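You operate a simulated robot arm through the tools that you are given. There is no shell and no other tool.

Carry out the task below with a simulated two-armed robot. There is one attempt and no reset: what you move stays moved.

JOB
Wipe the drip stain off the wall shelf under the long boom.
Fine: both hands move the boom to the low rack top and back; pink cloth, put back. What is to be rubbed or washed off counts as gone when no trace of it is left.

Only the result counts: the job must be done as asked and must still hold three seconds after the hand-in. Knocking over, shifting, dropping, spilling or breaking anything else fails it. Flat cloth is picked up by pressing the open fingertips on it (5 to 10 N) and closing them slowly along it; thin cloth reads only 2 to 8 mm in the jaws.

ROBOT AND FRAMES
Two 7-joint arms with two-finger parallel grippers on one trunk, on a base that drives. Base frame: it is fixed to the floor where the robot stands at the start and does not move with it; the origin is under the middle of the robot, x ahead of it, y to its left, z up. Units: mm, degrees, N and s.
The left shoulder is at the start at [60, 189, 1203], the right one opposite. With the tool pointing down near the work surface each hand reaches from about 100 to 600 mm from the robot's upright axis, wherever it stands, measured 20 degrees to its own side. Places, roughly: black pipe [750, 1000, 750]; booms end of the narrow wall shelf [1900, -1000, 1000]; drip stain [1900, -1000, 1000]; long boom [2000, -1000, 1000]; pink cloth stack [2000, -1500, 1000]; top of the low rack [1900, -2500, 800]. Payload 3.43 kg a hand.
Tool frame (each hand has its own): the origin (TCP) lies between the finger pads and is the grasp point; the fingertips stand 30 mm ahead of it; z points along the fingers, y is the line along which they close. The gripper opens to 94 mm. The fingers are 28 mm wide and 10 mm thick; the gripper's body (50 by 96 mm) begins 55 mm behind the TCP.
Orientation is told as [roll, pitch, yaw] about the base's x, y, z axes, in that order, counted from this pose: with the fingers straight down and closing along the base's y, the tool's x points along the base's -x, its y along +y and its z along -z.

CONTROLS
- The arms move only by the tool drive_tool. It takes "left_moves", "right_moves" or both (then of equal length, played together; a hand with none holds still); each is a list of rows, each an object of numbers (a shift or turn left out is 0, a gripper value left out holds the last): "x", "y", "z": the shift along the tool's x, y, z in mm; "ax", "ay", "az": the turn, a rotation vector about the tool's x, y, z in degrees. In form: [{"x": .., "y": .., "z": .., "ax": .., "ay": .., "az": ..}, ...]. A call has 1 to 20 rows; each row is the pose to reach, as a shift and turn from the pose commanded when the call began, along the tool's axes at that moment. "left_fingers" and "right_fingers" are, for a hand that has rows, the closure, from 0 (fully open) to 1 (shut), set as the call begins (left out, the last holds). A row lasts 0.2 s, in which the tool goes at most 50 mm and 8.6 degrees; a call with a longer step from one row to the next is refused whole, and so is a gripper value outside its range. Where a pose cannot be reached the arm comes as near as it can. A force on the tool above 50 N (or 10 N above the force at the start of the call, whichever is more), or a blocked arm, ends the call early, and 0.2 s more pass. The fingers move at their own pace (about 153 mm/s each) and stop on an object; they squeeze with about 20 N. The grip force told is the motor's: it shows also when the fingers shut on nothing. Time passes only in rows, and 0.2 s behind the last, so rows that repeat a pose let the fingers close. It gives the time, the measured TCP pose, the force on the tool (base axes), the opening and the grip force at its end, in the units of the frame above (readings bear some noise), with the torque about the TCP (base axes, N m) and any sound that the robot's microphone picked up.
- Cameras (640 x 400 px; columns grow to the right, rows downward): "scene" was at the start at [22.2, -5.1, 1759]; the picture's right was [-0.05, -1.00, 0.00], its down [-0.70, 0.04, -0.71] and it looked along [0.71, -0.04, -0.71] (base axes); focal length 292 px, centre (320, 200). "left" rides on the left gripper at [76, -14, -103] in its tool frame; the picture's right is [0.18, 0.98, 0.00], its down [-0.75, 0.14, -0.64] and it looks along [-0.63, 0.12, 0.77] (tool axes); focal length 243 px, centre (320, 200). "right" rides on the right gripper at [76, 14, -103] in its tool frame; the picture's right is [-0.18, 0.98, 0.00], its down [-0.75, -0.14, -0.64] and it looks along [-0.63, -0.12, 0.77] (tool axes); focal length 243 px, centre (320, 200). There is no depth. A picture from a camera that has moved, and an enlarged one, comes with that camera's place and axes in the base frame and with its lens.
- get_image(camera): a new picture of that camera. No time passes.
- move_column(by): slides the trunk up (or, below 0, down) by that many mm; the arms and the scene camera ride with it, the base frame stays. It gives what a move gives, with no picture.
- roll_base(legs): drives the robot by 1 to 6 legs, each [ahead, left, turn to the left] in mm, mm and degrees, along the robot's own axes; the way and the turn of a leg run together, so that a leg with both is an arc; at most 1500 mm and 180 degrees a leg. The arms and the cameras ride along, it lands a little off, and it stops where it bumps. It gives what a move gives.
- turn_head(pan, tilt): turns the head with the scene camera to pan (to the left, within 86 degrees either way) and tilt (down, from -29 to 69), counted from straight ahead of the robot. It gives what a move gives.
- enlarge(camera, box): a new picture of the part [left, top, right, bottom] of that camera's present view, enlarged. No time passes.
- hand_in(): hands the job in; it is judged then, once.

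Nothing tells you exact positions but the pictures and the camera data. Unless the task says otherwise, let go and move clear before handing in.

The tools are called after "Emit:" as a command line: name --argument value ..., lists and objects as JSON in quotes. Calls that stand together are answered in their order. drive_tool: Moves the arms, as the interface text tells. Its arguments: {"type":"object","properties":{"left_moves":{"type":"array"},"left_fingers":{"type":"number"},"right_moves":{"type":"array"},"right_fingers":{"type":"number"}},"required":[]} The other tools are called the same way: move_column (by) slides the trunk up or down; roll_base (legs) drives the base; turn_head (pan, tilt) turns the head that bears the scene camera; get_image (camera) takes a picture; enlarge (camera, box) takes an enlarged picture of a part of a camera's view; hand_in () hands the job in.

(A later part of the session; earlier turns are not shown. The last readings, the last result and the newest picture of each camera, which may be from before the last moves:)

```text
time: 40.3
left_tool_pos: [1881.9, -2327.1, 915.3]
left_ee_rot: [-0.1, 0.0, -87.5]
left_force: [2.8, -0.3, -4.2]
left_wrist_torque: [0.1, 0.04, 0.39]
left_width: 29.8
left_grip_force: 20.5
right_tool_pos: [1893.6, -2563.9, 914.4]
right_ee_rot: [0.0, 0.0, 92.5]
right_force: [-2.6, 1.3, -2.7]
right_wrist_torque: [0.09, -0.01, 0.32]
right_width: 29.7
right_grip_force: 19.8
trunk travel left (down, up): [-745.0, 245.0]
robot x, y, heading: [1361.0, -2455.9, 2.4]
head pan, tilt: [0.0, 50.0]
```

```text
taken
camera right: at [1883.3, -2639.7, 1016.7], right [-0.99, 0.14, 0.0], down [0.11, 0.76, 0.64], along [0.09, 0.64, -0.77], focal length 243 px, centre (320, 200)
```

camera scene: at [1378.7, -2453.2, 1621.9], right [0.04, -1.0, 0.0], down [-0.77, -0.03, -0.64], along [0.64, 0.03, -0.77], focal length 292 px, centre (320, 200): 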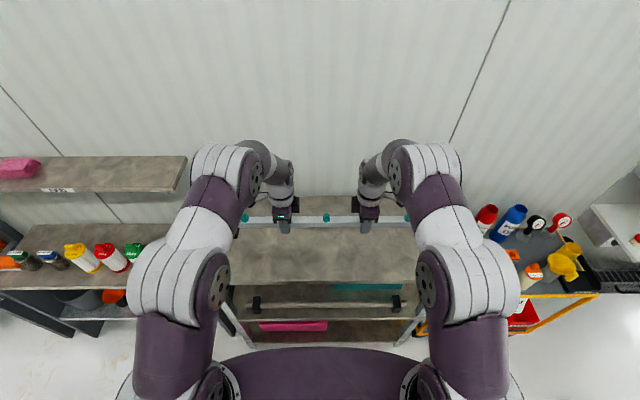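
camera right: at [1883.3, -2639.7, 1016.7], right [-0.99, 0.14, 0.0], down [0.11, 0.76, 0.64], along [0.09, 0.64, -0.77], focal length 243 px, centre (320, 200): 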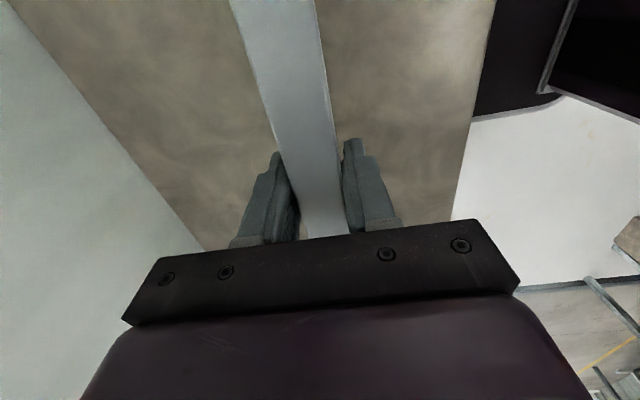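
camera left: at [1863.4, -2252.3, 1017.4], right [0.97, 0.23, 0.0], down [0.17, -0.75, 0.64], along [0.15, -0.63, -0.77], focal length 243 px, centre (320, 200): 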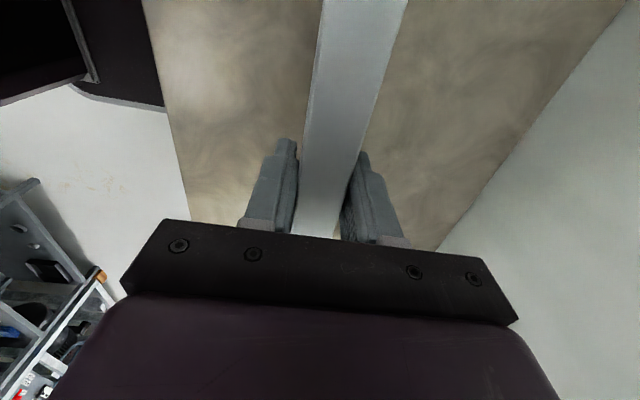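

Rack top height is uncertain (~790–820), so I lower 40 mm by trunk and then creep down with the arms watching the force.

Emit:
move_column --by -40

Emit:
enlarge --camera "scene" --box '[200, 180, 440, 330]'

```text
time: 41.1
left_tool_pos: [1880.6, -2326.6, 874.6]
left_ee_rot: [0.0, -0.1, -87.4]
left_force: [4.1, -0.2, -3.4]
left_wrist_torque: [-0.06, 0.05, 0.39]
left_width: 29.5
left_grip_force: 20.3
right_tool_pos: [1893.2, -2561.7, 874.9]
right_ee_rot: [0.2, 0.0, 92.5]
right_force: [-2.8, -0.4, -4.4]
right_wrist_torque: [-0.11, -0.06, 0.34]
right_width: 29.8
right_grip_force: 20.0
trunk travel left (down, up): [-705.0, 285.0]
robot x, y, heading: [1358.8, -2454.5, 2.5]
head pan, tilt: [0.0, 50.0]
```

```text
2.67 times, centred on (320, 255) of scene
camera zoom: at [1378.5, -2453.2, 1581.8], right [0.04, -1.0, 0.0], down [-0.77, -0.03, -0.64], along [0.64, 0.03, -0.77], focal length 778 px, centre (320, 53)
```

zoom: 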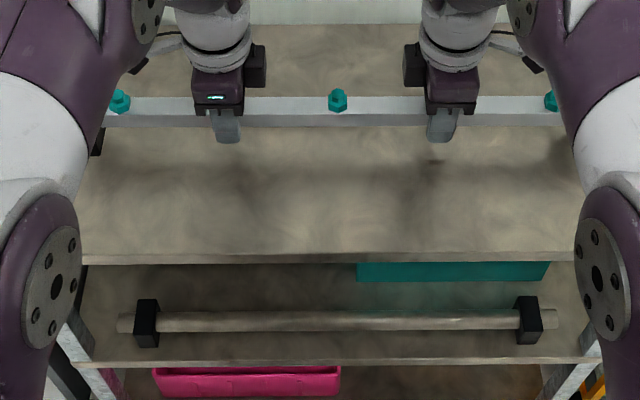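

Emit:
drive_tool --left_moves '[{"z": 5}, {"z": 10}, {"z": 15}, {"z": 15}]' --right_moves '[{"z": 5}, {"z": 10}, {"z": 15}, {"z": 15}]'

Emit:
drive_tool --left_moves '[{"z": 3}, {"z": 6}, {"z": 8}, {"z": 8}]' --right_moves '[{"z": 3}, {"z": 6}, {"z": 8}, {"z": 8}]'

Emit:
enlarge --camera "scene" --box '[200, 180, 440, 330]'

```text
time: 42.1
left_tool_pos: [1880.9, -2327.7, 858.7]
left_ee_rot: [0.1, 0.0, -87.6]
left_force: [3.2, -3.7, -1.1]
left_wrist_torque: [-0.17, 0.02, 0.37]
left_width: 29.1
left_grip_force: 20.5
right_tool_pos: [1893.6, -2562.6, 859.8]
right_ee_rot: [0.1, 0.0, 92.5]
right_force: [-2.9, 3.5, -5.0]
right_wrist_torque: [-0.35, -0.09, 0.3]
right_width: 29.8
right_grip_force: 20.0
trunk travel left (down, up): [-705.0, 285.0]
robot x, y, heading: [1362.5, -2455.0, 2.3]
head pan, tilt: [0.0, 50.0]
```

```text
time: 43.1
left_tool_pos: [1882.6, -2327.7, 852.4]
left_ee_rot: [0.0, 0.0, -87.5]
left_force: [3.4, -2.8, -1.6]
left_wrist_torque: [-0.22, 0.03, 0.38]
left_width: 29.6
left_grip_force: 20.4
right_tool_pos: [1893.3, -2563.2, 851.9]
right_ee_rot: [0.0, 0.0, 92.5]
right_force: [-2.6, 2.1, -5.7]
right_wrist_torque: [-0.29, -0.02, 0.33]
right_width: 29.9
right_grip_force: 20.3
trunk travel left (down, up): [-705.0, 285.0]
robot x, y, heading: [1361.0, -2454.0, 2.5]
head pan, tilt: [0.0, 50.0]
```

```text
2.67 times, centred on (320, 255) of scene
camera zoom: at [1378.9, -2453.2, 1581.8], right [0.04, -1.0, 0.0], down [-0.77, -0.03, -0.64], along [0.64, 0.03, -0.77], focal length 778 px, centre (320, 53)
```

zoom: 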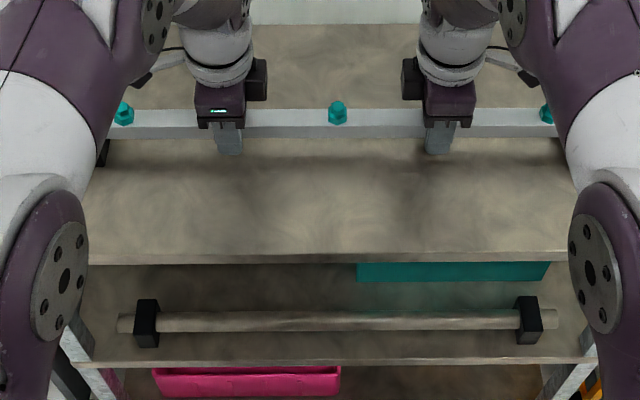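

Still no contact; I keep creeping down in small steps.

Emit:
drive_tool --left_moves '[{"z": 2}, {"z": 4}, {"z": 6}, {"z": 6}]' --right_moves '[{"z": 2}, {"z": 4}, {"z": 6}, {"z": 6}]'

Emit:
drive_tool --left_moves '[{"z": 2}, {"z": 4}, {"z": 4}]' --right_moves '[{"z": 2}, {"z": 4}, {"z": 4}]'

Emit:
drive_tool --left_moves '[{"z": 2}, {"z": 4}, {"z": 4}]' --right_moves '[{"z": 2}, {"z": 4}, {"z": 4}]'

```text
time: 44.1
left_tool_pos: [1881.8, -2327.8, 845.8]
left_ee_rot: [-0.1, -0.1, -87.5]
left_force: [3.1, -2.5, -1.7]
left_wrist_torque: [-0.27, 0.0, 0.44]
left_width: 29.6
left_grip_force: 20.3
right_tool_pos: [1893.8, -2563.6, 846.2]
right_ee_rot: [0.1, -0.1, 92.5]
right_force: [-3.4, 2.4, -5.9]
right_wrist_torque: [-0.25, -0.03, 0.46]
right_width: 29.6
right_grip_force: 20.0
trunk travel left (down, up): [-705.0, 285.0]
robot x, y, heading: [1356.9, -2448.7, 2.6]
head pan, tilt: [0.0, 50.0]
```

```text
time: 44.9
left_tool_pos: [1882.1, -2327.8, 845.1]
left_ee_rot: [0.3, 0.1, -87.5]
left_force: [7.4, 1.8, 17.1]
left_wrist_torque: [0.0, 0.07, 0.31]
left_width: 29.7
left_grip_force: 19.7
right_tool_pos: [1894.5, -2564.1, 843.9]
right_ee_rot: [-0.3, 0.0, 92.5]
right_force: [3.5, -4.0, 16.9]
right_wrist_torque: [-0.03, 0.14, 0.32]
right_width: 29.6
right_grip_force: 20.0
trunk travel left (down, up): [-705.0, 285.0]
robot x, y, heading: [1364.1, -2452.0, 2.9]
head pan, tilt: [0.0, 50.0]
```

```text
time: 45.7
left_tool_pos: [1881.3, -2327.9, 839.0]
left_ee_rot: [0.1, -0.1, -87.5]
left_force: [8.1, -0.7, 13.7]
left_wrist_torque: [0.18, 0.09, 0.38]
left_width: 29.4
left_grip_force: 20.0
right_tool_pos: [1892.2, -2562.7, 838.7]
right_ee_rot: [-0.1, 0.1, 92.6]
right_force: [0.6, 2.8, 16.0]
right_wrist_torque: [0.07, 0.03, 0.44]
right_width: 29.6
right_grip_force: 19.7
trunk travel left (down, up): [-705.0, 285.0]
robot x, y, heading: [1358.9, -2451.5, 2.4]
head pan, tilt: [0.0, 50.0]
```

The feet touched the rack at TCP z≈845 (rack top ≈808) and the fingers slid slightly down the tube. I open and raise the hands clear.

Emit:
drive_tool --left_moves '[{}, {}, {}]' --right_moves '[{}, {}, {}]' --left_fingers 0.4 --right_fingers 0.4

Emit:
drive_tool --left_moves '[{"z": -10}, {"z": -30}, {"z": -60}, {"z": -90}, {"z": -120}, {"z": -150}]' --right_moves '[{"z": -10}, {"z": -30}, {"z": -60}, {"z": -90}, {"z": -120}, {"z": -150}]'

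Emit:
get_image --camera "left"

Emit:
get_image --camera "right"

Emit:
enlarge --camera "scene" --box '[200, 180, 440, 330]'

```text
time: 46.5
left_tool_pos: [1880.6, -2327.0, 836.9]
left_ee_rot: [0.0, 0.0, -87.5]
left_force: [0.0, 0.0, -0.6]
left_wrist_torque: [-0.01, 0.01, -0.01]
left_width: 56.7
left_grip_force: 0.0
right_tool_pos: [1894.7, -2563.5, 837.4]
right_ee_rot: [0.2, 0.0, 92.5]
right_force: [-0.4, 0.4, 0.1]
right_wrist_torque: [-0.03, 0.01, 0.0]
right_width: 56.3
right_grip_force: 0.0
trunk travel left (down, up): [-705.0, 285.0]
robot x, y, heading: [1362.9, -2449.2, 2.7]
head pan, tilt: [0.0, 50.0]
```

```text
time: 47.9
left_tool_pos: [1880.3, -2327.4, 989.6]
left_ee_rot: [0.0, 0.0, -87.6]
left_force: [0.2, -0.4, 0.3]
left_wrist_torque: [-0.02, 0.01, 0.04]
left_width: 56.4
left_grip_force: 0.1
right_tool_pos: [1892.2, -2562.8, 988.6]
right_ee_rot: [0.0, 0.0, 92.5]
right_force: [-0.1, 0.3, -1.0]
right_wrist_torque: [0.03, -0.01, 0.0]
right_width: 56.4
right_grip_force: 0.1
trunk travel left (down, up): [-705.0, 285.0]
robot x, y, heading: [1356.1, -2451.1, 2.5]
head pan, tilt: [0.0, 50.0]
```

```text
taken
camera left: at [1862.1, -2251.7, 1091.3], right [0.97, 0.23, 0.0], down [0.17, -0.75, 0.64], along [0.15, -0.63, -0.77], focal length 243 px, centre (320, 200)
```

left: 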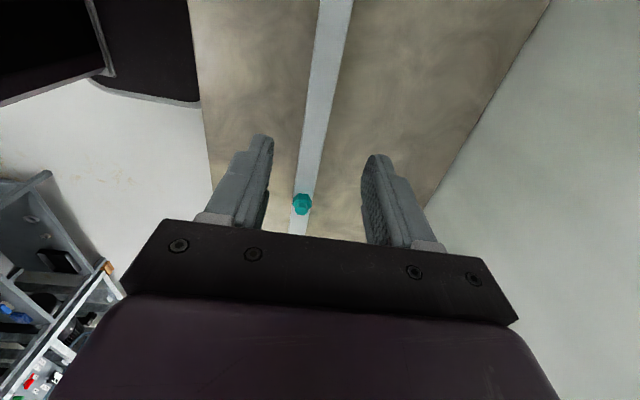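

```text
taken
camera right: at [1882.3, -2639.4, 1090.6], right [-0.99, 0.14, 0.0], down [0.11, 0.76, 0.64], along [0.09, 0.64, -0.77], focal length 243 px, centre (320, 200)
```

right: 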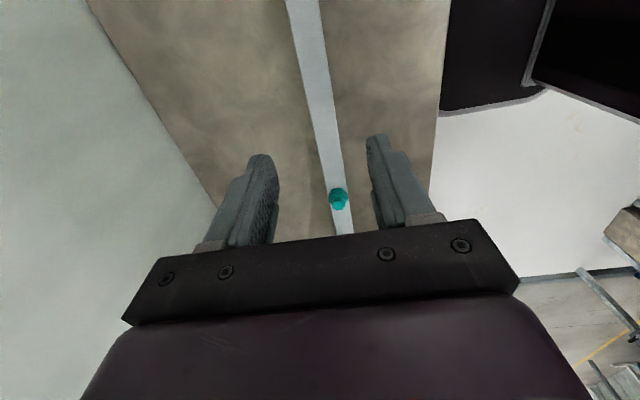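

```text
2.67 times, centred on (320, 255) of scene
camera zoom: at [1376.5, -2453.2, 1581.8], right [0.04, -1.0, 0.0], down [-0.76, -0.03, -0.64], along [0.64, 0.03, -0.77], focal length 778 px, centre (320, 53)
```

zoom: 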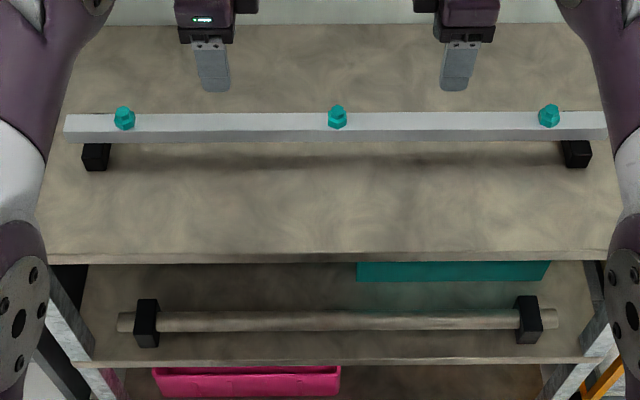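

The boom stands safely on its feet on the rack. Now I back off, raise the trunk and drive left to the cloth stack near (1956, -1516).

Emit:
move_column --by 240

Emit:
roll_base --legs '[[-130, 0, 0], [0, 1000, 0.4]]'

Emit:
get_image --camera "scene"

Emit:
get_image --camera "right"

```text
time: 50.4
left_tool_pos: [1881.3, -2326.9, 1228.3]
left_ee_rot: [0.0, 0.0, -87.5]
left_force: [0.3, -0.6, 0.4]
left_wrist_torque: [0.02, -0.02, -0.01]
left_width: 56.6
left_grip_force: 0.1
right_tool_pos: [1893.6, -2564.3, 1227.9]
right_ee_rot: [0.1, 0.0, 92.5]
right_force: [0.1, -0.2, 0.9]
right_wrist_torque: [-0.02, 0.04, 0.0]
right_width: 56.5
right_grip_force: 0.0
trunk travel left (down, up): [-945.0, 45.0]
robot x, y, heading: [1359.3, -2450.5, 2.4]
head pan, tilt: [0.0, 50.0]
```

```text
time: 56.5
left_tool_pos: [1704.2, -1328.8, 1227.9]
left_ee_rot: [0.0, 0.0, -87.0]
left_force: [0.2, -0.1, -0.7]
left_wrist_torque: [-0.01, 0.01, -0.04]
left_width: 56.4
left_grip_force: 0.2
right_tool_pos: [1718.2, -1564.7, 1227.4]
right_ee_rot: [0.0, 0.0, 93.0]
right_force: [0.7, -0.3, 0.4]
right_wrist_torque: [0.02, 0.0, -0.02]
right_width: 56.5
right_grip_force: 0.1
trunk travel left (down, up): [-945.0, 45.0]
robot x, y, heading: [1184.0, -1455.6, 3.1]
head pan, tilt: [0.0, 50.0]
```

```text
taken
camera scene: at [1201.6, -1458.8, 1821.8], right [0.05, -1.0, 0.0], down [-0.77, -0.04, -0.64], along [0.64, 0.03, -0.77], focal length 292 px, centre (320, 200)
```

scene: 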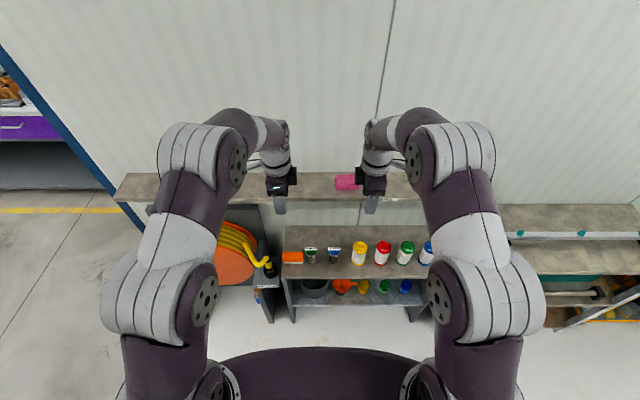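

```text
taken
camera right: at [1708.4, -1641.3, 1329.7], right [-0.99, 0.13, 0.0], down [0.1, 0.76, 0.64], along [0.09, 0.64, -0.77], focal length 243 px, centre (320, 200)
```

right: 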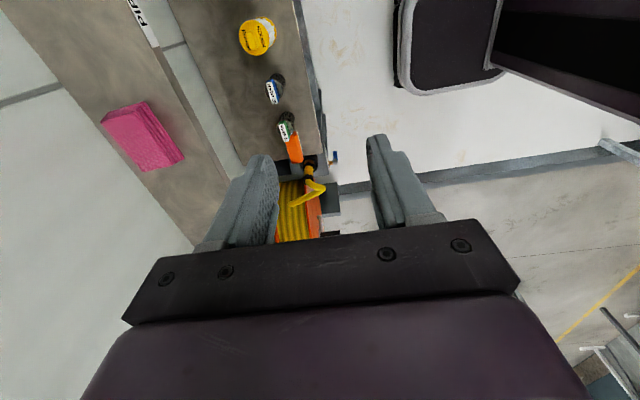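

Emit:
enlarge --camera "right" --box '[80, 80, 208, 180]'

Emit:
enlarge --camera "scene" --box '[300, 150, 420, 225]'

Emit:
enlarge --camera "scene" --box '[200, 160, 460, 322]'

```text
4.00 times, centred on (144, 130) of right
camera zoom: at [1708.4, -1641.3, 1329.7], right [-0.99, 0.13, 0.0], down [0.1, 0.76, 0.64], along [0.09, 0.64, -0.77], focal length 970 px, centre (1024, 480)
```

zoom: 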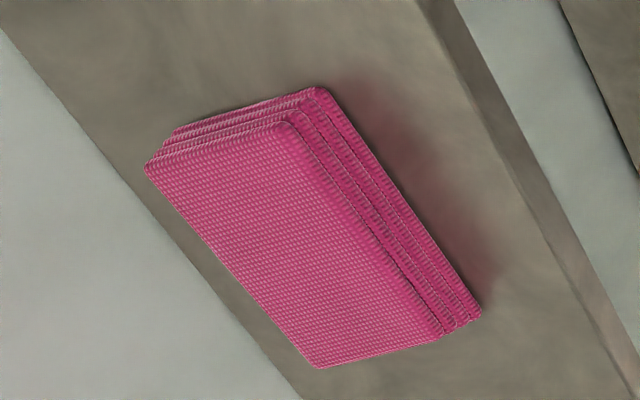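

```text
5.33 times, centred on (360, 188) of scene
camera zoom: at [1201.6, -1458.8, 1821.8], right [0.05, -1.0, 0.0], down [-0.77, -0.04, -0.64], along [0.64, 0.03, -0.77], focal length 1556 px, centre (107, 267)
```

zoom: 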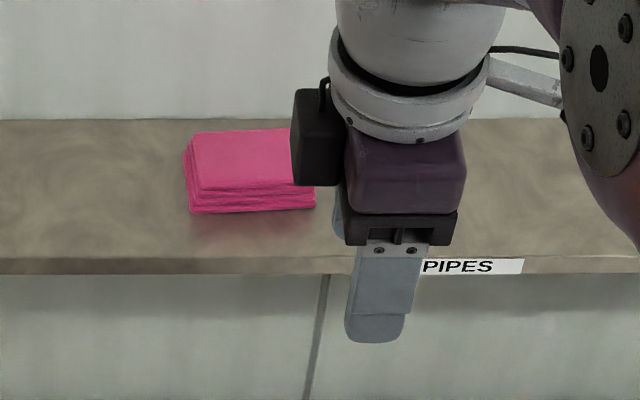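

```text
2.46 times, centred on (330, 241) of scene
camera zoom: at [1201.6, -1458.8, 1821.8], right [0.05, -1.0, 0.0], down [-0.77, -0.04, -0.64], along [0.64, 0.03, -0.77], focal length 718 px, centre (295, 99)
```

zoom: 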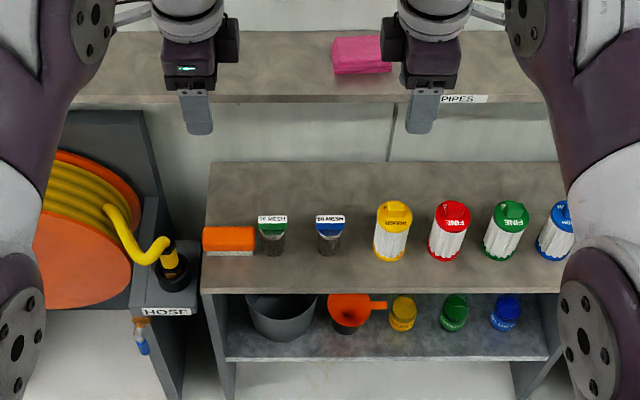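

The stack holds about five pink cloths, ~52×77 mm, top near z≈1035, centre (1965, -1524). I turn the right wrist so the fingers close along the stack's long side, then roll ahead.

Emit:
drive_tool --right_moves '[{"az": 8.5}, {"az": 17}, {"az": 25.5}, {"az": 34}, {"az": 42.5}, {"az": 51}, {"az": 59.5}, {"az": 68}, {"az": 76.5}, {"az": 85}, {"az": 87}]' --right_fingers 0.4

Emit:
roll_base --legs '[[225, 0, 0]]'

Emit:
get_image --camera "right"

Emit:
get_image --camera "scene"

```text
time: 58.9
left_tool_pos: [1706.3, -1328.2, 1227.8]
left_ee_rot: [0.1, 0.0, -87.0]
left_force: [0.3, -0.1, 0.7]
left_wrist_torque: [0.01, -0.02, -0.03]
left_width: 56.4
left_grip_force: 0.1
right_tool_pos: [1718.1, -1564.9, 1228.1]
right_ee_rot: [-0.1, 0.1, 5.8]
right_force: [0.6, -0.6, 1.2]
right_wrist_torque: [0.02, 0.0, -0.04]
right_width: 56.2
right_grip_force: 0.1
trunk travel left (down, up): [-945.0, 45.0]
robot x, y, heading: [1184.2, -1460.0, 3.1]
head pan, tilt: [0.0, 50.0]
```

```text
time: 60.6
left_tool_pos: [1923.6, -1317.3, 1228.7]
left_ee_rot: [0.2, 0.1, -87.1]
left_force: [0.1, 0.5, -0.5]
left_wrist_torque: [-0.02, 0.0, -0.04]
left_width: 56.6
left_grip_force: 0.2
right_tool_pos: [1938.4, -1554.5, 1228.1]
right_ee_rot: [-0.1, 0.0, 5.9]
right_force: [-0.6, 0.5, -0.2]
right_wrist_torque: [-0.01, -0.01, 0.04]
right_width: 56.3
right_grip_force: 0.1
trunk travel left (down, up): [-945.0, 45.0]
robot x, y, heading: [1405.8, -1449.2, 2.9]
head pan, tilt: [0.0, 50.0]
```

```text
taken
camera right: at [1861.4, -1546.4, 1330.8], right [0.08, 1.0, 0.0], down [0.76, -0.06, 0.64], along [0.64, -0.05, -0.77], focal length 243 px, centre (320, 200)
```

right: 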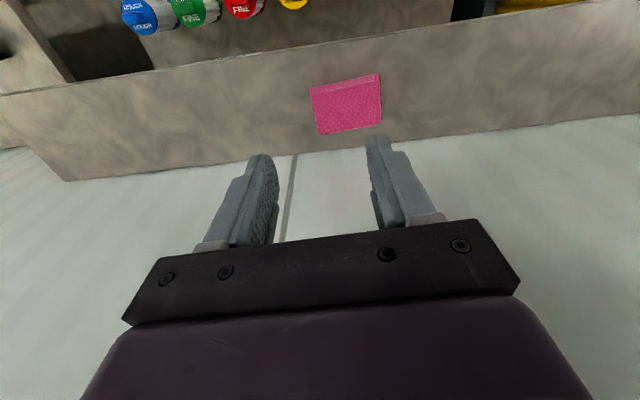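

```text
taken
camera scene: at [1420.4, -1446.9, 1821.9], right [0.05, -1.0, 0.0], down [-0.76, -0.04, -0.64], along [0.64, 0.03, -0.76], focal length 292 px, centre (320, 200)
```

scene: 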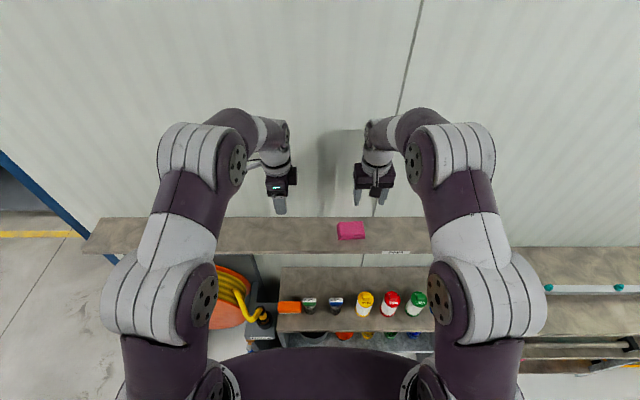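

Cloth centre ≈ (1967, -1523), rotated about 6° – the wrist matches. I move the right hand over it, lower to about 35 mm above, fingers at ~45 mm.

Emit:
drive_tool --right_moves '[{"x": -10, "y": 9, "z": 20}, {"x": -20, "y": 18, "z": 45}, {"x": -31.7, "y": 28.4, "z": 75}, {"x": -31.7, "y": 28.4, "z": 105}, {"x": -31.7, "y": 28.4, "z": 128}, {"x": -31.7, "y": 28.4, "z": 128}]' --right_fingers 0.52

Emit:
get_image --camera "right"

Emit:
enlarge --camera "scene" --box '[290, 170, 450, 270]'

```text
time: 62.0
left_tool_pos: [1928.2, -1316.4, 1227.4]
left_ee_rot: [0.0, 0.1, -87.0]
left_force: [1.7, -0.5, -0.3]
left_wrist_torque: [-0.04, -0.01, -0.02]
left_width: 56.5
left_grip_force: 0.2
right_tool_pos: [1969.8, -1520.8, 1099.1]
right_ee_rot: [-0.1, 0.1, 5.8]
right_force: [0.3, 0.2, 0.0]
right_wrist_torque: [-0.01, 0.01, -0.02]
right_width: 45.3
right_grip_force: 0.0
trunk travel left (down, up): [-945.0, 45.0]
robot x, y, heading: [1408.7, -1446.6, 3.1]
head pan, tilt: [0.0, 50.0]
```

```text
taken
camera right: at [1893.1, -1514.4, 1200.6], right [0.08, 1.0, 0.0], down [0.76, -0.06, 0.64], along [0.64, -0.05, -0.77], focal length 243 px, centre (320, 200)
```

right: 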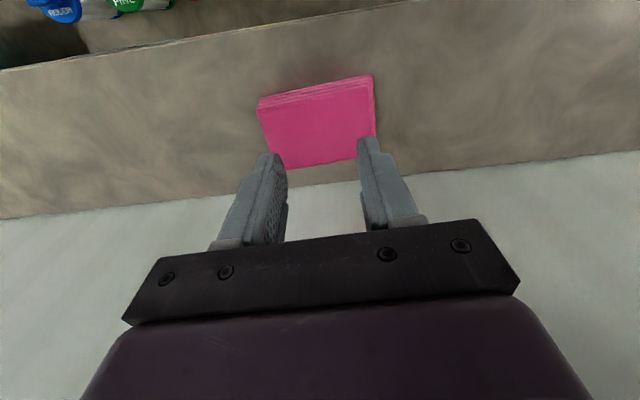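

```text
4.00 times, centred on (370, 220) of scene
camera zoom: at [1424.7, -1446.4, 1821.8], right [0.05, -1.0, 0.0], down [-0.77, -0.04, -0.64], along [0.64, 0.03, -0.77], focal length 1167 px, centre (120, 120)
```

zoom: 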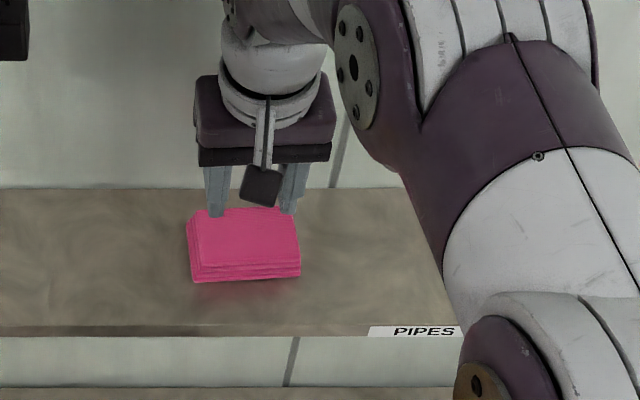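

The hand is centred over the top cloth. I descend and then creep until 5–10 N of contact.

Emit:
drive_tool --right_moves '[{"z": 12}, {"z": 22}, {"z": 26}, {"z": 28}, {"z": 28}]'

Emit:
drive_tool --right_moves '[{"z": 2}, {"z": 3}, {"z": 3}]'

```text
time: 63.2
left_tool_pos: [1926.7, -1317.6, 1228.0]
left_ee_rot: [0.1, 0.0, -87.1]
left_force: [0.7, -0.1, 0.7]
left_wrist_torque: [0.03, -0.03, -0.01]
left_width: 56.4
left_grip_force: 0.1
right_tool_pos: [1969.7, -1520.6, 1072.0]
right_ee_rot: [0.0, 0.2, 5.9]
right_force: [0.3, 0.2, 0.5]
right_wrist_torque: [0.0, -0.01, 0.01]
right_width: 45.1
right_grip_force: 0.2
trunk travel left (down, up): [-945.0, 45.0]
robot x, y, heading: [1405.7, -1446.1, 2.9]
head pan, tilt: [0.0, 50.0]
```

```text
time: 64.0
left_tool_pos: [1926.5, -1317.5, 1229.1]
left_ee_rot: [0.0, 0.0, -87.2]
left_force: [0.1, 0.1, -0.4]
left_wrist_torque: [-0.01, 0.0, 0.02]
left_width: 56.0
left_grip_force: 0.1
right_tool_pos: [1968.6, -1520.6, 1068.7]
right_ee_rot: [0.0, 0.0, 5.9]
right_force: [0.3, 0.0, 0.1]
right_wrist_torque: [-0.01, 0.02, 0.0]
right_width: 45.3
right_grip_force: 0.1
trunk travel left (down, up): [-945.0, 45.0]
robot x, y, heading: [1406.5, -1446.6, 2.6]
head pan, tilt: [0.0, 50.0]
```

Emit:
drive_tool --right_moves '[{"z": 1.5}, {"z": 3}, {"z": 3}]'

Emit:
drive_tool --right_moves '[{"z": 1}, {"z": 2}, {"z": 2}]'

Emit:
enlarge --camera "scene" --box '[310, 190, 406, 250]'

```text
time: 64.8
left_tool_pos: [1926.8, -1317.2, 1227.6]
left_ee_rot: [0.0, 0.0, -87.2]
left_force: [-0.1, 0.1, 0.7]
left_wrist_torque: [0.02, 0.02, 0.01]
left_width: 56.6
left_grip_force: 0.0
right_tool_pos: [1969.5, -1520.2, 1065.4]
right_ee_rot: [-0.1, -0.1, 5.8]
right_force: [0.3, -0.5, -0.1]
right_wrist_torque: [0.0, -0.01, 0.0]
right_width: 44.9
right_grip_force: 0.1
trunk travel left (down, up): [-945.0, 45.0]
robot x, y, heading: [1404.9, -1448.6, 2.8]
head pan, tilt: [0.0, 50.0]
```

```text
time: 65.6
left_tool_pos: [1927.3, -1316.7, 1228.6]
left_ee_rot: [-0.1, 0.0, -87.2]
left_force: [-0.2, -0.1, 0.1]
left_wrist_torque: [0.0, 0.03, -0.01]
left_width: 56.4
left_grip_force: 0.1
right_tool_pos: [1969.2, -1522.9, 1063.0]
right_ee_rot: [0.0, 0.0, 5.9]
right_force: [0.5, 0.8, -0.2]
right_wrist_torque: [-0.02, 0.0, -0.02]
right_width: 44.9
right_grip_force: 0.0
trunk travel left (down, up): [-945.0, 45.0]
robot x, y, heading: [1404.6, -1446.6, 2.7]
head pan, tilt: [0.0, 50.0]
```

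```text
6.67 times, centred on (358, 220) of scene
camera zoom: at [1424.1, -1446.7, 1821.8], right [0.05, -1.0, 0.0], down [-0.77, -0.04, -0.64], along [0.64, 0.03, -0.77], focal length 1945 px, centre (67, 67)
```

zoom: 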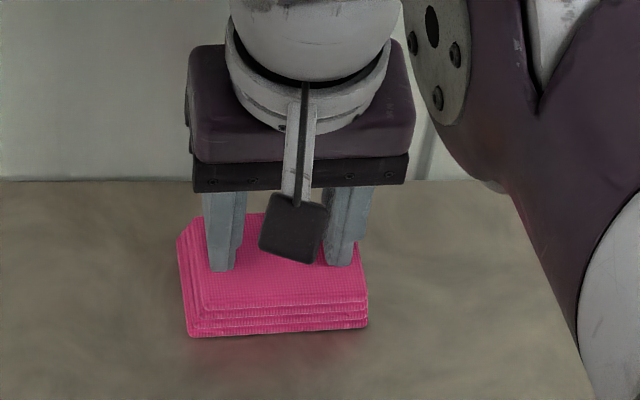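

Emit:
drive_tool --right_moves '[{"z": 1}, {"z": 1.5}, {"z": 1.5}]'

Emit:
drive_tool --right_moves '[{"z": 1}, {"z": 1.5}, {"z": 1.5}]'

Emit:
drive_tool --right_moves '[{"z": 1}, {"z": 1.5}, {"z": 1.5}]'

```text
time: 66.4
left_tool_pos: [1925.7, -1318.3, 1228.1]
left_ee_rot: [-0.1, 0.0, -87.1]
left_force: [-0.2, -0.5, 0.1]
left_wrist_torque: [0.01, 0.0, -0.03]
left_width: 56.3
left_grip_force: 0.1
right_tool_pos: [1969.5, -1520.8, 1062.2]
right_ee_rot: [0.1, 0.1, 5.8]
right_force: [0.0, 0.5, -0.3]
right_wrist_torque: [0.02, 0.0, 0.01]
right_width: 45.0
right_grip_force: 0.1
trunk travel left (down, up): [-945.0, 45.0]
robot x, y, heading: [1405.7, -1448.6, 2.9]
head pan, tilt: [0.0, 50.0]
```

```text
time: 67.2
left_tool_pos: [1926.9, -1317.9, 1229.6]
left_ee_rot: [0.2, 0.0, -87.1]
left_force: [0.0, -0.1, -0.1]
left_wrist_torque: [-0.04, -0.01, 0.01]
left_width: 56.2
left_grip_force: 0.0
right_tool_pos: [1969.0, -1522.1, 1062.3]
right_ee_rot: [0.0, -0.1, 5.9]
right_force: [0.5, -1.1, 8.3]
right_wrist_torque: [-0.03, 0.0, 0.01]
right_width: 45.0
right_grip_force: 0.0
trunk travel left (down, up): [-945.0, 45.0]
robot x, y, heading: [1406.6, -1446.2, 2.8]
head pan, tilt: [0.0, 50.0]
```

```text
time: 68.0
left_tool_pos: [1924.7, -1317.3, 1230.3]
left_ee_rot: [0.1, 0.0, -87.1]
left_force: [-0.9, -0.2, 0.1]
left_wrist_torque: [0.0, 0.02, -0.01]
left_width: 56.3
left_grip_force: 0.1
right_tool_pos: [1968.3, -1522.0, 1061.5]
right_ee_rot: [0.1, -0.2, 5.9]
right_force: [2.6, -2.5, 23.8]
right_wrist_torque: [-0.08, -0.06, -0.03]
right_width: 45.2
right_grip_force: 0.0
trunk travel left (down, up): [-945.0, 45.0]
robot x, y, heading: [1407.1, -1444.6, 2.9]
head pan, tilt: [0.0, 50.0]
```

Contact at tips z≈1031; 24 N is too much, so I back off 1.6 mm to about 8 N.

Emit:
drive_tool --right_moves '[{"z": -1.6}, {"z": -1.6}]'

```text
time: 68.6
left_tool_pos: [1926.6, -1317.6, 1228.8]
left_ee_rot: [0.1, 0.0, -87.1]
left_force: [0.3, 0.0, -0.1]
left_wrist_torque: [0.0, 0.0, 0.01]
left_width: 56.5
left_grip_force: 0.1
right_tool_pos: [1968.4, -1521.2, 1060.9]
right_ee_rot: [0.0, -0.1, 5.9]
right_force: [5.8, -1.3, 19.9]
right_wrist_torque: [-0.04, -0.17, -0.01]
right_width: 45.4
right_grip_force: 0.1
trunk travel left (down, up): [-945.0, 45.0]
robot x, y, heading: [1407.1, -1447.7, 2.8]
head pan, tilt: [0.0, 50.0]
```

Emit:
drive_tool --right_moves '[{"z": -0.8}, {"z": -0.8}]'

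```text
time: 69.2
left_tool_pos: [1926.7, -1317.0, 1228.4]
left_ee_rot: [0.1, 0.0, -87.1]
left_force: [0.0, -0.8, -0.1]
left_wrist_torque: [-0.01, 0.01, 0.02]
left_width: 56.5
left_grip_force: 0.0
right_tool_pos: [1969.3, -1521.3, 1062.4]
right_ee_rot: [0.0, 0.1, 6.0]
right_force: [5.0, -0.2, 14.1]
right_wrist_torque: [0.03, -0.16, -0.03]
right_width: 45.0
right_grip_force: 0.0
trunk travel left (down, up): [-945.0, 45.0]
robot x, y, heading: [1404.6, -1443.7, 3.0]
head pan, tilt: [0.0, 50.0]
```

Emit:
drive_tool --right_moves '[{"z": -0.8}, {"z": -0.8}]'

```text
time: 69.8
left_tool_pos: [1926.0, -1316.8, 1228.0]
left_ee_rot: [0.1, 0.0, -87.2]
left_force: [0.5, 0.1, -0.3]
left_wrist_torque: [-0.01, 0.0, 0.01]
left_width: 56.5
left_grip_force: 0.0
right_tool_pos: [1967.4, -1521.4, 1062.3]
right_ee_rot: [0.0, 0.2, 5.9]
right_force: [1.1, 0.5, 4.9]
right_wrist_torque: [0.06, -0.08, 0.04]
right_width: 45.0
right_grip_force: 0.1
trunk travel left (down, up): [-945.0, 45.0]
robot x, y, heading: [1406.7, -1446.8, 2.8]
head pan, tilt: [0.0, 50.0]
```

About 5 N; I press slightly more and start closing slowly.

Emit:
drive_tool --right_moves '[{"z": 0.3}, {"z": 0.3}]' --right_fingers 0.56

Emit:
drive_tool --right_moves '[{}]' --right_fingers 0.61

Emit:
drive_tool --right_moves '[{}]' --right_fingers 0.66

Emit:
get_image --camera "right"

Emit:
enlarge --camera "scene" --box '[310, 190, 406, 250]'

```text
time: 70.4
left_tool_pos: [1926.9, -1317.6, 1228.5]
left_ee_rot: [0.2, 0.0, -87.0]
left_force: [0.6, 0.3, -0.5]
left_wrist_torque: [-0.02, -0.02, 0.01]
left_width: 56.4
left_grip_force: 0.1
right_tool_pos: [1968.0, -1521.6, 1060.4]
right_ee_rot: [0.0, 0.1, 5.9]
right_force: [-1.7, 2.3, 3.9]
right_wrist_torque: [0.09, 0.01, 0.02]
right_width: 43.1
right_grip_force: 1.2
trunk travel left (down, up): [-945.0, 45.0]
robot x, y, heading: [1404.8, -1448.3, 3.0]
head pan, tilt: [0.0, 50.0]
```

```text
time: 70.8
left_tool_pos: [1926.7, -1317.3, 1228.6]
left_ee_rot: [0.1, 0.0, -87.1]
left_force: [-1.1, 0.6, -0.3]
left_wrist_torque: [-0.01, 0.03, 0.01]
left_width: 56.4
left_grip_force: 0.1
right_tool_pos: [1968.3, -1522.7, 1062.5]
right_ee_rot: [-0.1, 0.1, 5.9]
right_force: [-0.5, 0.7, 2.1]
right_wrist_torque: [0.04, 0.05, 0.0]
right_width: 37.3
right_grip_force: 0.1
trunk travel left (down, up): [-945.0, 45.0]
robot x, y, heading: [1406.2, -1444.3, 2.9]
head pan, tilt: [0.0, 50.0]
```

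```text
time: 71.2
left_tool_pos: [1927.0, -1318.3, 1228.4]
left_ee_rot: [0.1, 0.1, -87.1]
left_force: [0.2, -0.8, -0.6]
left_wrist_torque: [-0.02, 0.01, 0.0]
left_width: 56.5
left_grip_force: 0.1
right_tool_pos: [1969.0, -1521.7, 1062.8]
right_ee_rot: [0.0, 0.2, 5.9]
right_force: [-0.6, 0.3, 1.2]
right_wrist_torque: [0.01, 0.01, -0.01]
right_width: 31.8
right_grip_force: 0.1
trunk travel left (down, up): [-945.0, 45.0]
robot x, y, heading: [1409.0, -1443.5, 2.8]
head pan, tilt: [0.0, 50.0]
```

```text
taken
camera right: at [1892.3, -1514.7, 1164.1], right [0.08, 1.0, 0.0], down [0.76, -0.06, 0.64], along [0.64, -0.05, -0.77], focal length 243 px, centre (320, 200)
```

right: 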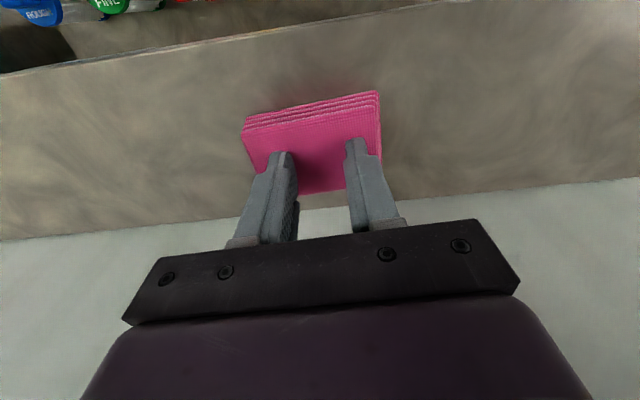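

```text
6.67 times, centred on (358, 220) of scene
camera zoom: at [1423.8, -1446.6, 1821.8], right [0.05, -1.0, 0.0], down [-0.77, -0.04, -0.64], along [0.64, 0.03, -0.77], focal length 1945 px, centre (67, 67)
```

zoom: 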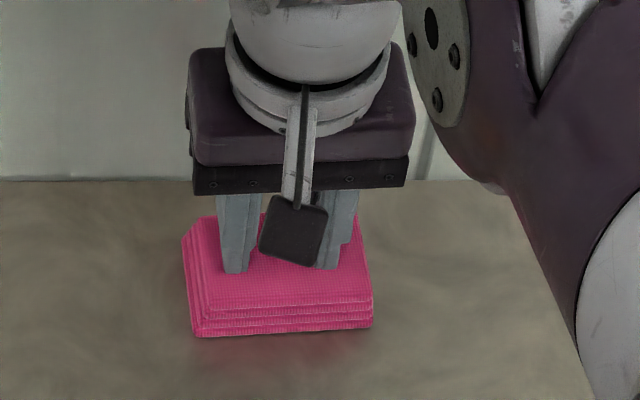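

Pressing force faded as the fingers moved; I add pressure and keep closing.

Emit:
drive_tool --right_moves '[{"z": 0.8}, {"z": 0.8}]'

Emit:
drive_tool --right_moves '[{}]' --right_fingers 0.7

```text
time: 71.8
left_tool_pos: [1925.9, -1317.9, 1228.1]
left_ee_rot: [0.1, 0.0, -87.0]
left_force: [0.6, -1.0, 0.1]
left_wrist_torque: [0.0, -0.02, 0.0]
left_width: 56.6
left_grip_force: 0.1
right_tool_pos: [1968.0, -1521.4, 1061.3]
right_ee_rot: [-0.1, 0.0, 5.9]
right_force: [-0.3, -1.3, 5.8]
right_wrist_torque: [-0.05, 0.02, -0.03]
right_width: 31.7
right_grip_force: 0.1
trunk travel left (down, up): [-945.0, 45.0]
robot x, y, heading: [1408.0, -1444.3, 2.9]
head pan, tilt: [0.0, 50.0]
```

```text
time: 72.2
left_tool_pos: [1925.5, -1317.1, 1228.8]
left_ee_rot: [0.1, 0.0, -87.1]
left_force: [-0.6, -0.9, 0.7]
left_wrist_torque: [0.0, -0.01, -0.03]
left_width: 56.4
left_grip_force: 0.0
right_tool_pos: [1969.2, -1521.6, 1062.0]
right_ee_rot: [0.0, 0.0, 5.9]
right_force: [0.5, -1.0, 5.5]
right_wrist_torque: [-0.06, -0.01, 0.0]
right_width: 30.6
right_grip_force: 2.3
trunk travel left (down, up): [-945.0, 45.0]
robot x, y, heading: [1407.4, -1446.5, 2.8]
head pan, tilt: [0.0, 50.0]
```

Emit:
drive_tool --right_moves '[{"z": 0.2}]' --right_fingers 0.75

Emit:
drive_tool --right_moves '[{}]' --right_fingers 0.8

Emit:
enlarge --camera "right" --box '[200, 70, 440, 220]'

```text
time: 72.6
left_tool_pos: [1925.6, -1316.3, 1228.4]
left_ee_rot: [0.1, 0.0, -87.1]
left_force: [0.1, -0.5, -0.9]
left_wrist_torque: [0.0, 0.02, -0.02]
left_width: 56.4
left_grip_force: 0.2
right_tool_pos: [1968.5, -1521.1, 1062.3]
right_ee_rot: [0.0, 0.0, 6.0]
right_force: [0.8, -0.1, 8.4]
right_wrist_torque: [-0.02, 0.03, 0.01]
right_width: 26.3
right_grip_force: 2.5
trunk travel left (down, up): [-945.0, 45.0]
robot x, y, heading: [1408.0, -1445.8, 3.0]
head pan, tilt: [0.0, 50.0]
```

```text
time: 73.0
left_tool_pos: [1927.0, -1316.5, 1228.9]
left_ee_rot: [0.1, 0.0, -87.1]
left_force: [0.4, 0.4, -0.9]
left_wrist_torque: [0.03, -0.02, -0.02]
left_width: 56.6
left_grip_force: 0.1
right_tool_pos: [1968.3, -1520.9, 1060.9]
right_ee_rot: [0.0, -0.1, 6.0]
right_force: [0.4, -1.0, 9.5]
right_wrist_torque: [-0.03, 0.0, 0.0]
right_width: 22.4
right_grip_force: 3.4
trunk travel left (down, up): [-945.0, 45.0]
robot x, y, heading: [1406.4, -1447.1, 2.9]
head pan, tilt: [0.0, 50.0]
```

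```text
2.67 times, centred on (320, 145) of right
camera zoom: at [1892.0, -1514.3, 1163.8], right [0.08, 1.0, 0.0], down [0.76, -0.06, 0.64], along [0.64, -0.05, -0.77], focal length 647 px, centre (320, 347)
```

zoom: 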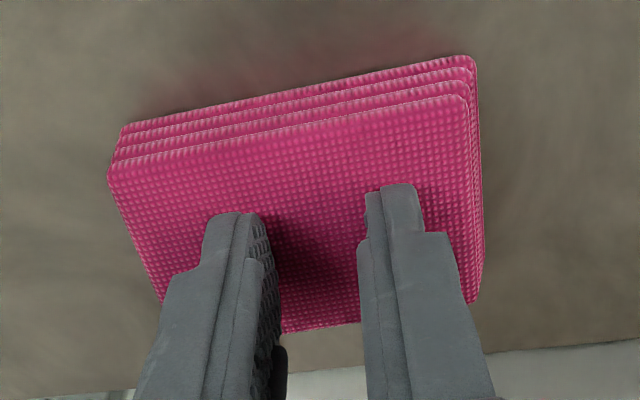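

Emit:
drive_tool --right_moves '[{}]' --right_fingers 0.85

Emit:
drive_tool --right_moves '[{}]' --right_fingers 0.9

Emit:
drive_tool --right_moves '[{}]' --right_fingers 0.95

Emit:
drive_tool --right_moves '[{}, {}]' --right_fingers 1.0

Emit:
enlarge --camera "right" --box '[200, 70, 440, 220]'

Emit:
enlarge --camera "scene" --box '[310, 190, 406, 250]'

```text
time: 73.4
left_tool_pos: [1925.1, -1317.7, 1228.6]
left_ee_rot: [0.1, -0.1, -87.0]
left_force: [-0.2, -0.5, -0.6]
left_wrist_torque: [-0.02, -0.01, 0.0]
left_width: 56.5
left_grip_force: 0.1
right_tool_pos: [1969.3, -1521.4, 1061.9]
right_ee_rot: [0.1, 0.1, 5.8]
right_force: [0.3, 0.7, 11.2]
right_wrist_torque: [-0.02, 0.02, 0.01]
right_width: 18.1
right_grip_force: 3.8
trunk travel left (down, up): [-945.0, 45.0]
robot x, y, heading: [1406.1, -1445.9, 3.0]
head pan, tilt: [0.0, 50.0]
```

```text
time: 73.8
left_tool_pos: [1925.4, -1317.9, 1228.3]
left_ee_rot: [0.0, 0.0, -87.1]
left_force: [-0.5, 0.4, -0.4]
left_wrist_torque: [0.04, 0.0, 0.02]
left_width: 56.1
left_grip_force: 0.1
right_tool_pos: [1969.3, -1519.8, 1061.4]
right_ee_rot: [0.1, 0.0, 6.0]
right_force: [0.1, 2.3, 10.5]
right_wrist_torque: [0.05, 0.0, -0.03]
right_width: 12.9
right_grip_force: 3.8
trunk travel left (down, up): [-945.0, 45.0]
robot x, y, heading: [1404.9, -1447.7, 2.8]
head pan, tilt: [0.0, 50.0]
```

```text
time: 74.2
left_tool_pos: [1925.2, -1317.6, 1227.7]
left_ee_rot: [0.1, 0.0, -87.1]
left_force: [-0.1, 0.4, 0.3]
left_wrist_torque: [0.03, -0.03, 0.0]
left_width: 56.4
left_grip_force: 0.1
right_tool_pos: [1968.3, -1520.5, 1061.0]
right_ee_rot: [0.0, 0.0, 5.9]
right_force: [0.0, 2.5, 10.5]
right_wrist_torque: [0.09, 0.02, -0.03]
right_width: 8.6
right_grip_force: 3.9
trunk travel left (down, up): [-945.0, 45.0]
robot x, y, heading: [1407.5, -1448.8, 2.9]
head pan, tilt: [0.0, 50.0]
```

```text
time: 74.8
left_tool_pos: [1925.6, -1316.9, 1229.1]
left_ee_rot: [0.1, 0.0, -87.1]
left_force: [0.3, -0.8, 0.3]
left_wrist_torque: [0.03, -0.03, 0.01]
left_width: 56.5
left_grip_force: 0.0
right_tool_pos: [1968.3, -1519.9, 1063.0]
right_ee_rot: [0.0, 0.0, 5.9]
right_force: [-1.2, 1.1, 10.3]
right_wrist_torque: [0.09, 0.01, 0.0]
right_width: 0.1
right_grip_force: 20.0
trunk travel left (down, up): [-945.0, 45.0]
robot x, y, heading: [1405.4, -1445.4, 2.8]
head pan, tilt: [0.0, 50.0]
```

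```text
2.67 times, centred on (320, 145) of right
camera zoom: at [1891.5, -1514.1, 1163.8], right [0.08, 1.0, 0.0], down [0.76, -0.06, 0.64], along [0.64, -0.05, -0.77], focal length 647 px, centre (320, 347)
```

zoom: 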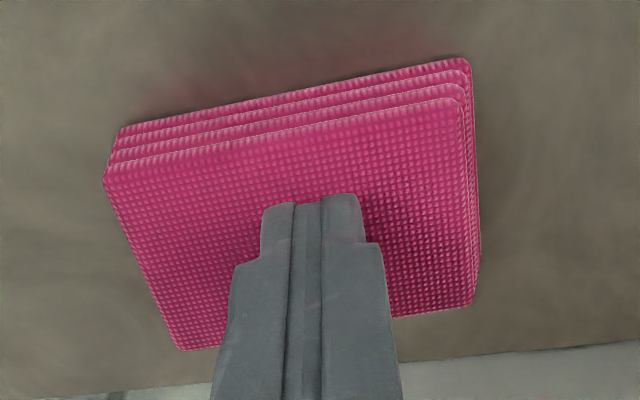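

```text
6.67 times, centred on (358, 220) of scene
camera zoom: at [1422.2, -1446.0, 1821.9], right [0.05, -1.0, 0.0], down [-0.76, -0.04, -0.64], along [0.64, 0.03, -0.77], focal length 1945 px, centre (67, 67)
```

zoom: 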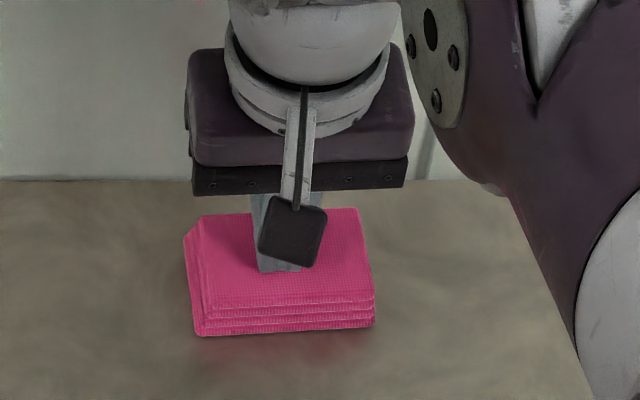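

The jaws shut on nothing and the whole pad stack slid as one by ~4 mm: it is one folded block, so I'll grip it by its sides instead. I raise, open fully and look.

Emit:
drive_tool --right_moves '[{"z": -15}, {"z": -35}, {"z": -50}]'

Emit:
drive_tool --right_moves '[{}, {}, {}]' --right_fingers 0

Emit:
get_image --camera "right"

Emit:
enlarge --camera "right" --box '[200, 50, 440, 200]'

Emit:
enlarge --camera "scene" --box '[310, 190, 406, 250]'

```text
time: 75.6
left_tool_pos: [1928.2, -1316.8, 1228.2]
left_ee_rot: [-0.1, 0.0, -87.0]
left_force: [0.2, -0.1, 0.3]
left_wrist_torque: [0.02, 0.0, 0.03]
left_width: 56.4
left_grip_force: 0.0
right_tool_pos: [1969.1, -1520.7, 1110.2]
right_ee_rot: [0.0, 0.1, 5.9]
right_force: [0.4, 0.0, -0.7]
right_wrist_torque: [0.0, 0.0, 0.02]
right_width: 0.0
right_grip_force: 20.4
trunk travel left (down, up): [-945.0, 45.0]
robot x, y, heading: [1406.8, -1446.1, 2.5]
head pan, tilt: [0.0, 50.0]
```

```text
time: 76.4
left_tool_pos: [1926.2, -1317.9, 1229.6]
left_ee_rot: [0.0, 0.0, -87.1]
left_force: [0.0, 0.2, -0.3]
left_wrist_torque: [0.01, -0.03, -0.01]
left_width: 56.3
left_grip_force: 0.1
right_tool_pos: [1969.7, -1521.0, 1111.5]
right_ee_rot: [0.0, 0.1, 5.8]
right_force: [-0.2, 0.2, -0.8]
right_wrist_torque: [0.01, 0.0, 0.01]
right_width: 94.0
right_grip_force: 0.0
trunk travel left (down, up): [-945.0, 45.0]
robot x, y, heading: [1403.3, -1445.8, 2.8]
head pan, tilt: [0.0, 50.0]
```

```text
taken
camera right: at [1892.7, -1514.5, 1213.0], right [0.08, 1.0, 0.0], down [0.76, -0.06, 0.64], along [0.64, -0.05, -0.77], focal length 243 px, centre (320, 200)
```

right: 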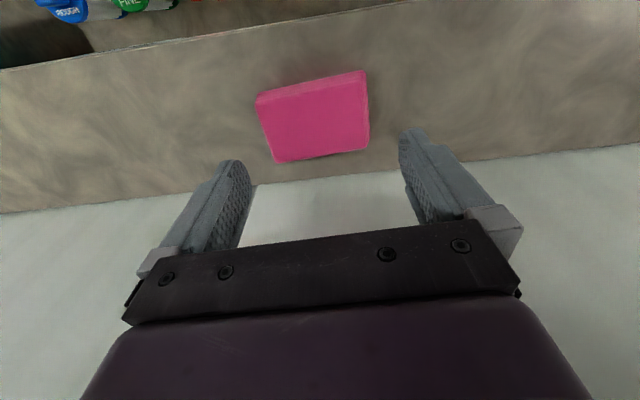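

```text
2.67 times, centred on (320, 125) of right
camera zoom: at [1892.7, -1514.5, 1213.0], right [0.08, 1.0, 0.0], down [0.76, -0.06, 0.64], along [0.64, -0.05, -0.77], focal length 647 px, centre (320, 400)
```

zoom: 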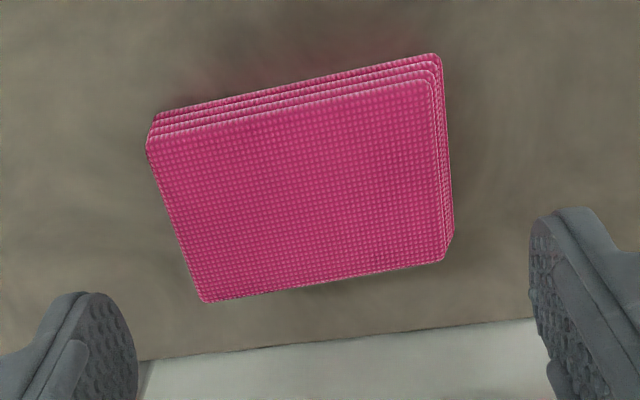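

```text
6.67 times, centred on (358, 220) of scene
camera zoom: at [1424.4, -1446.7, 1821.8], right [0.05, -1.0, 0.0], down [-0.77, -0.04, -0.64], along [0.64, 0.03, -0.77], focal length 1945 px, centre (67, 67)
```

zoom: 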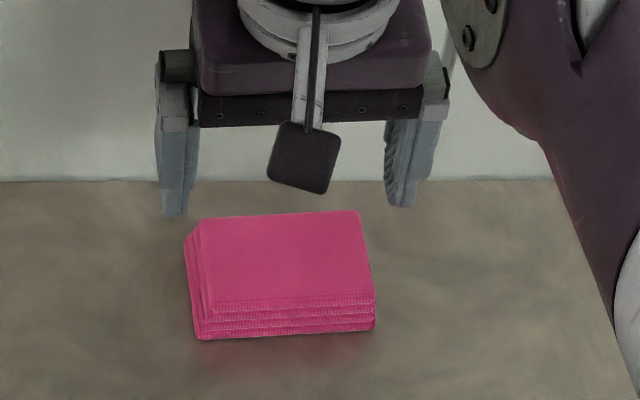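

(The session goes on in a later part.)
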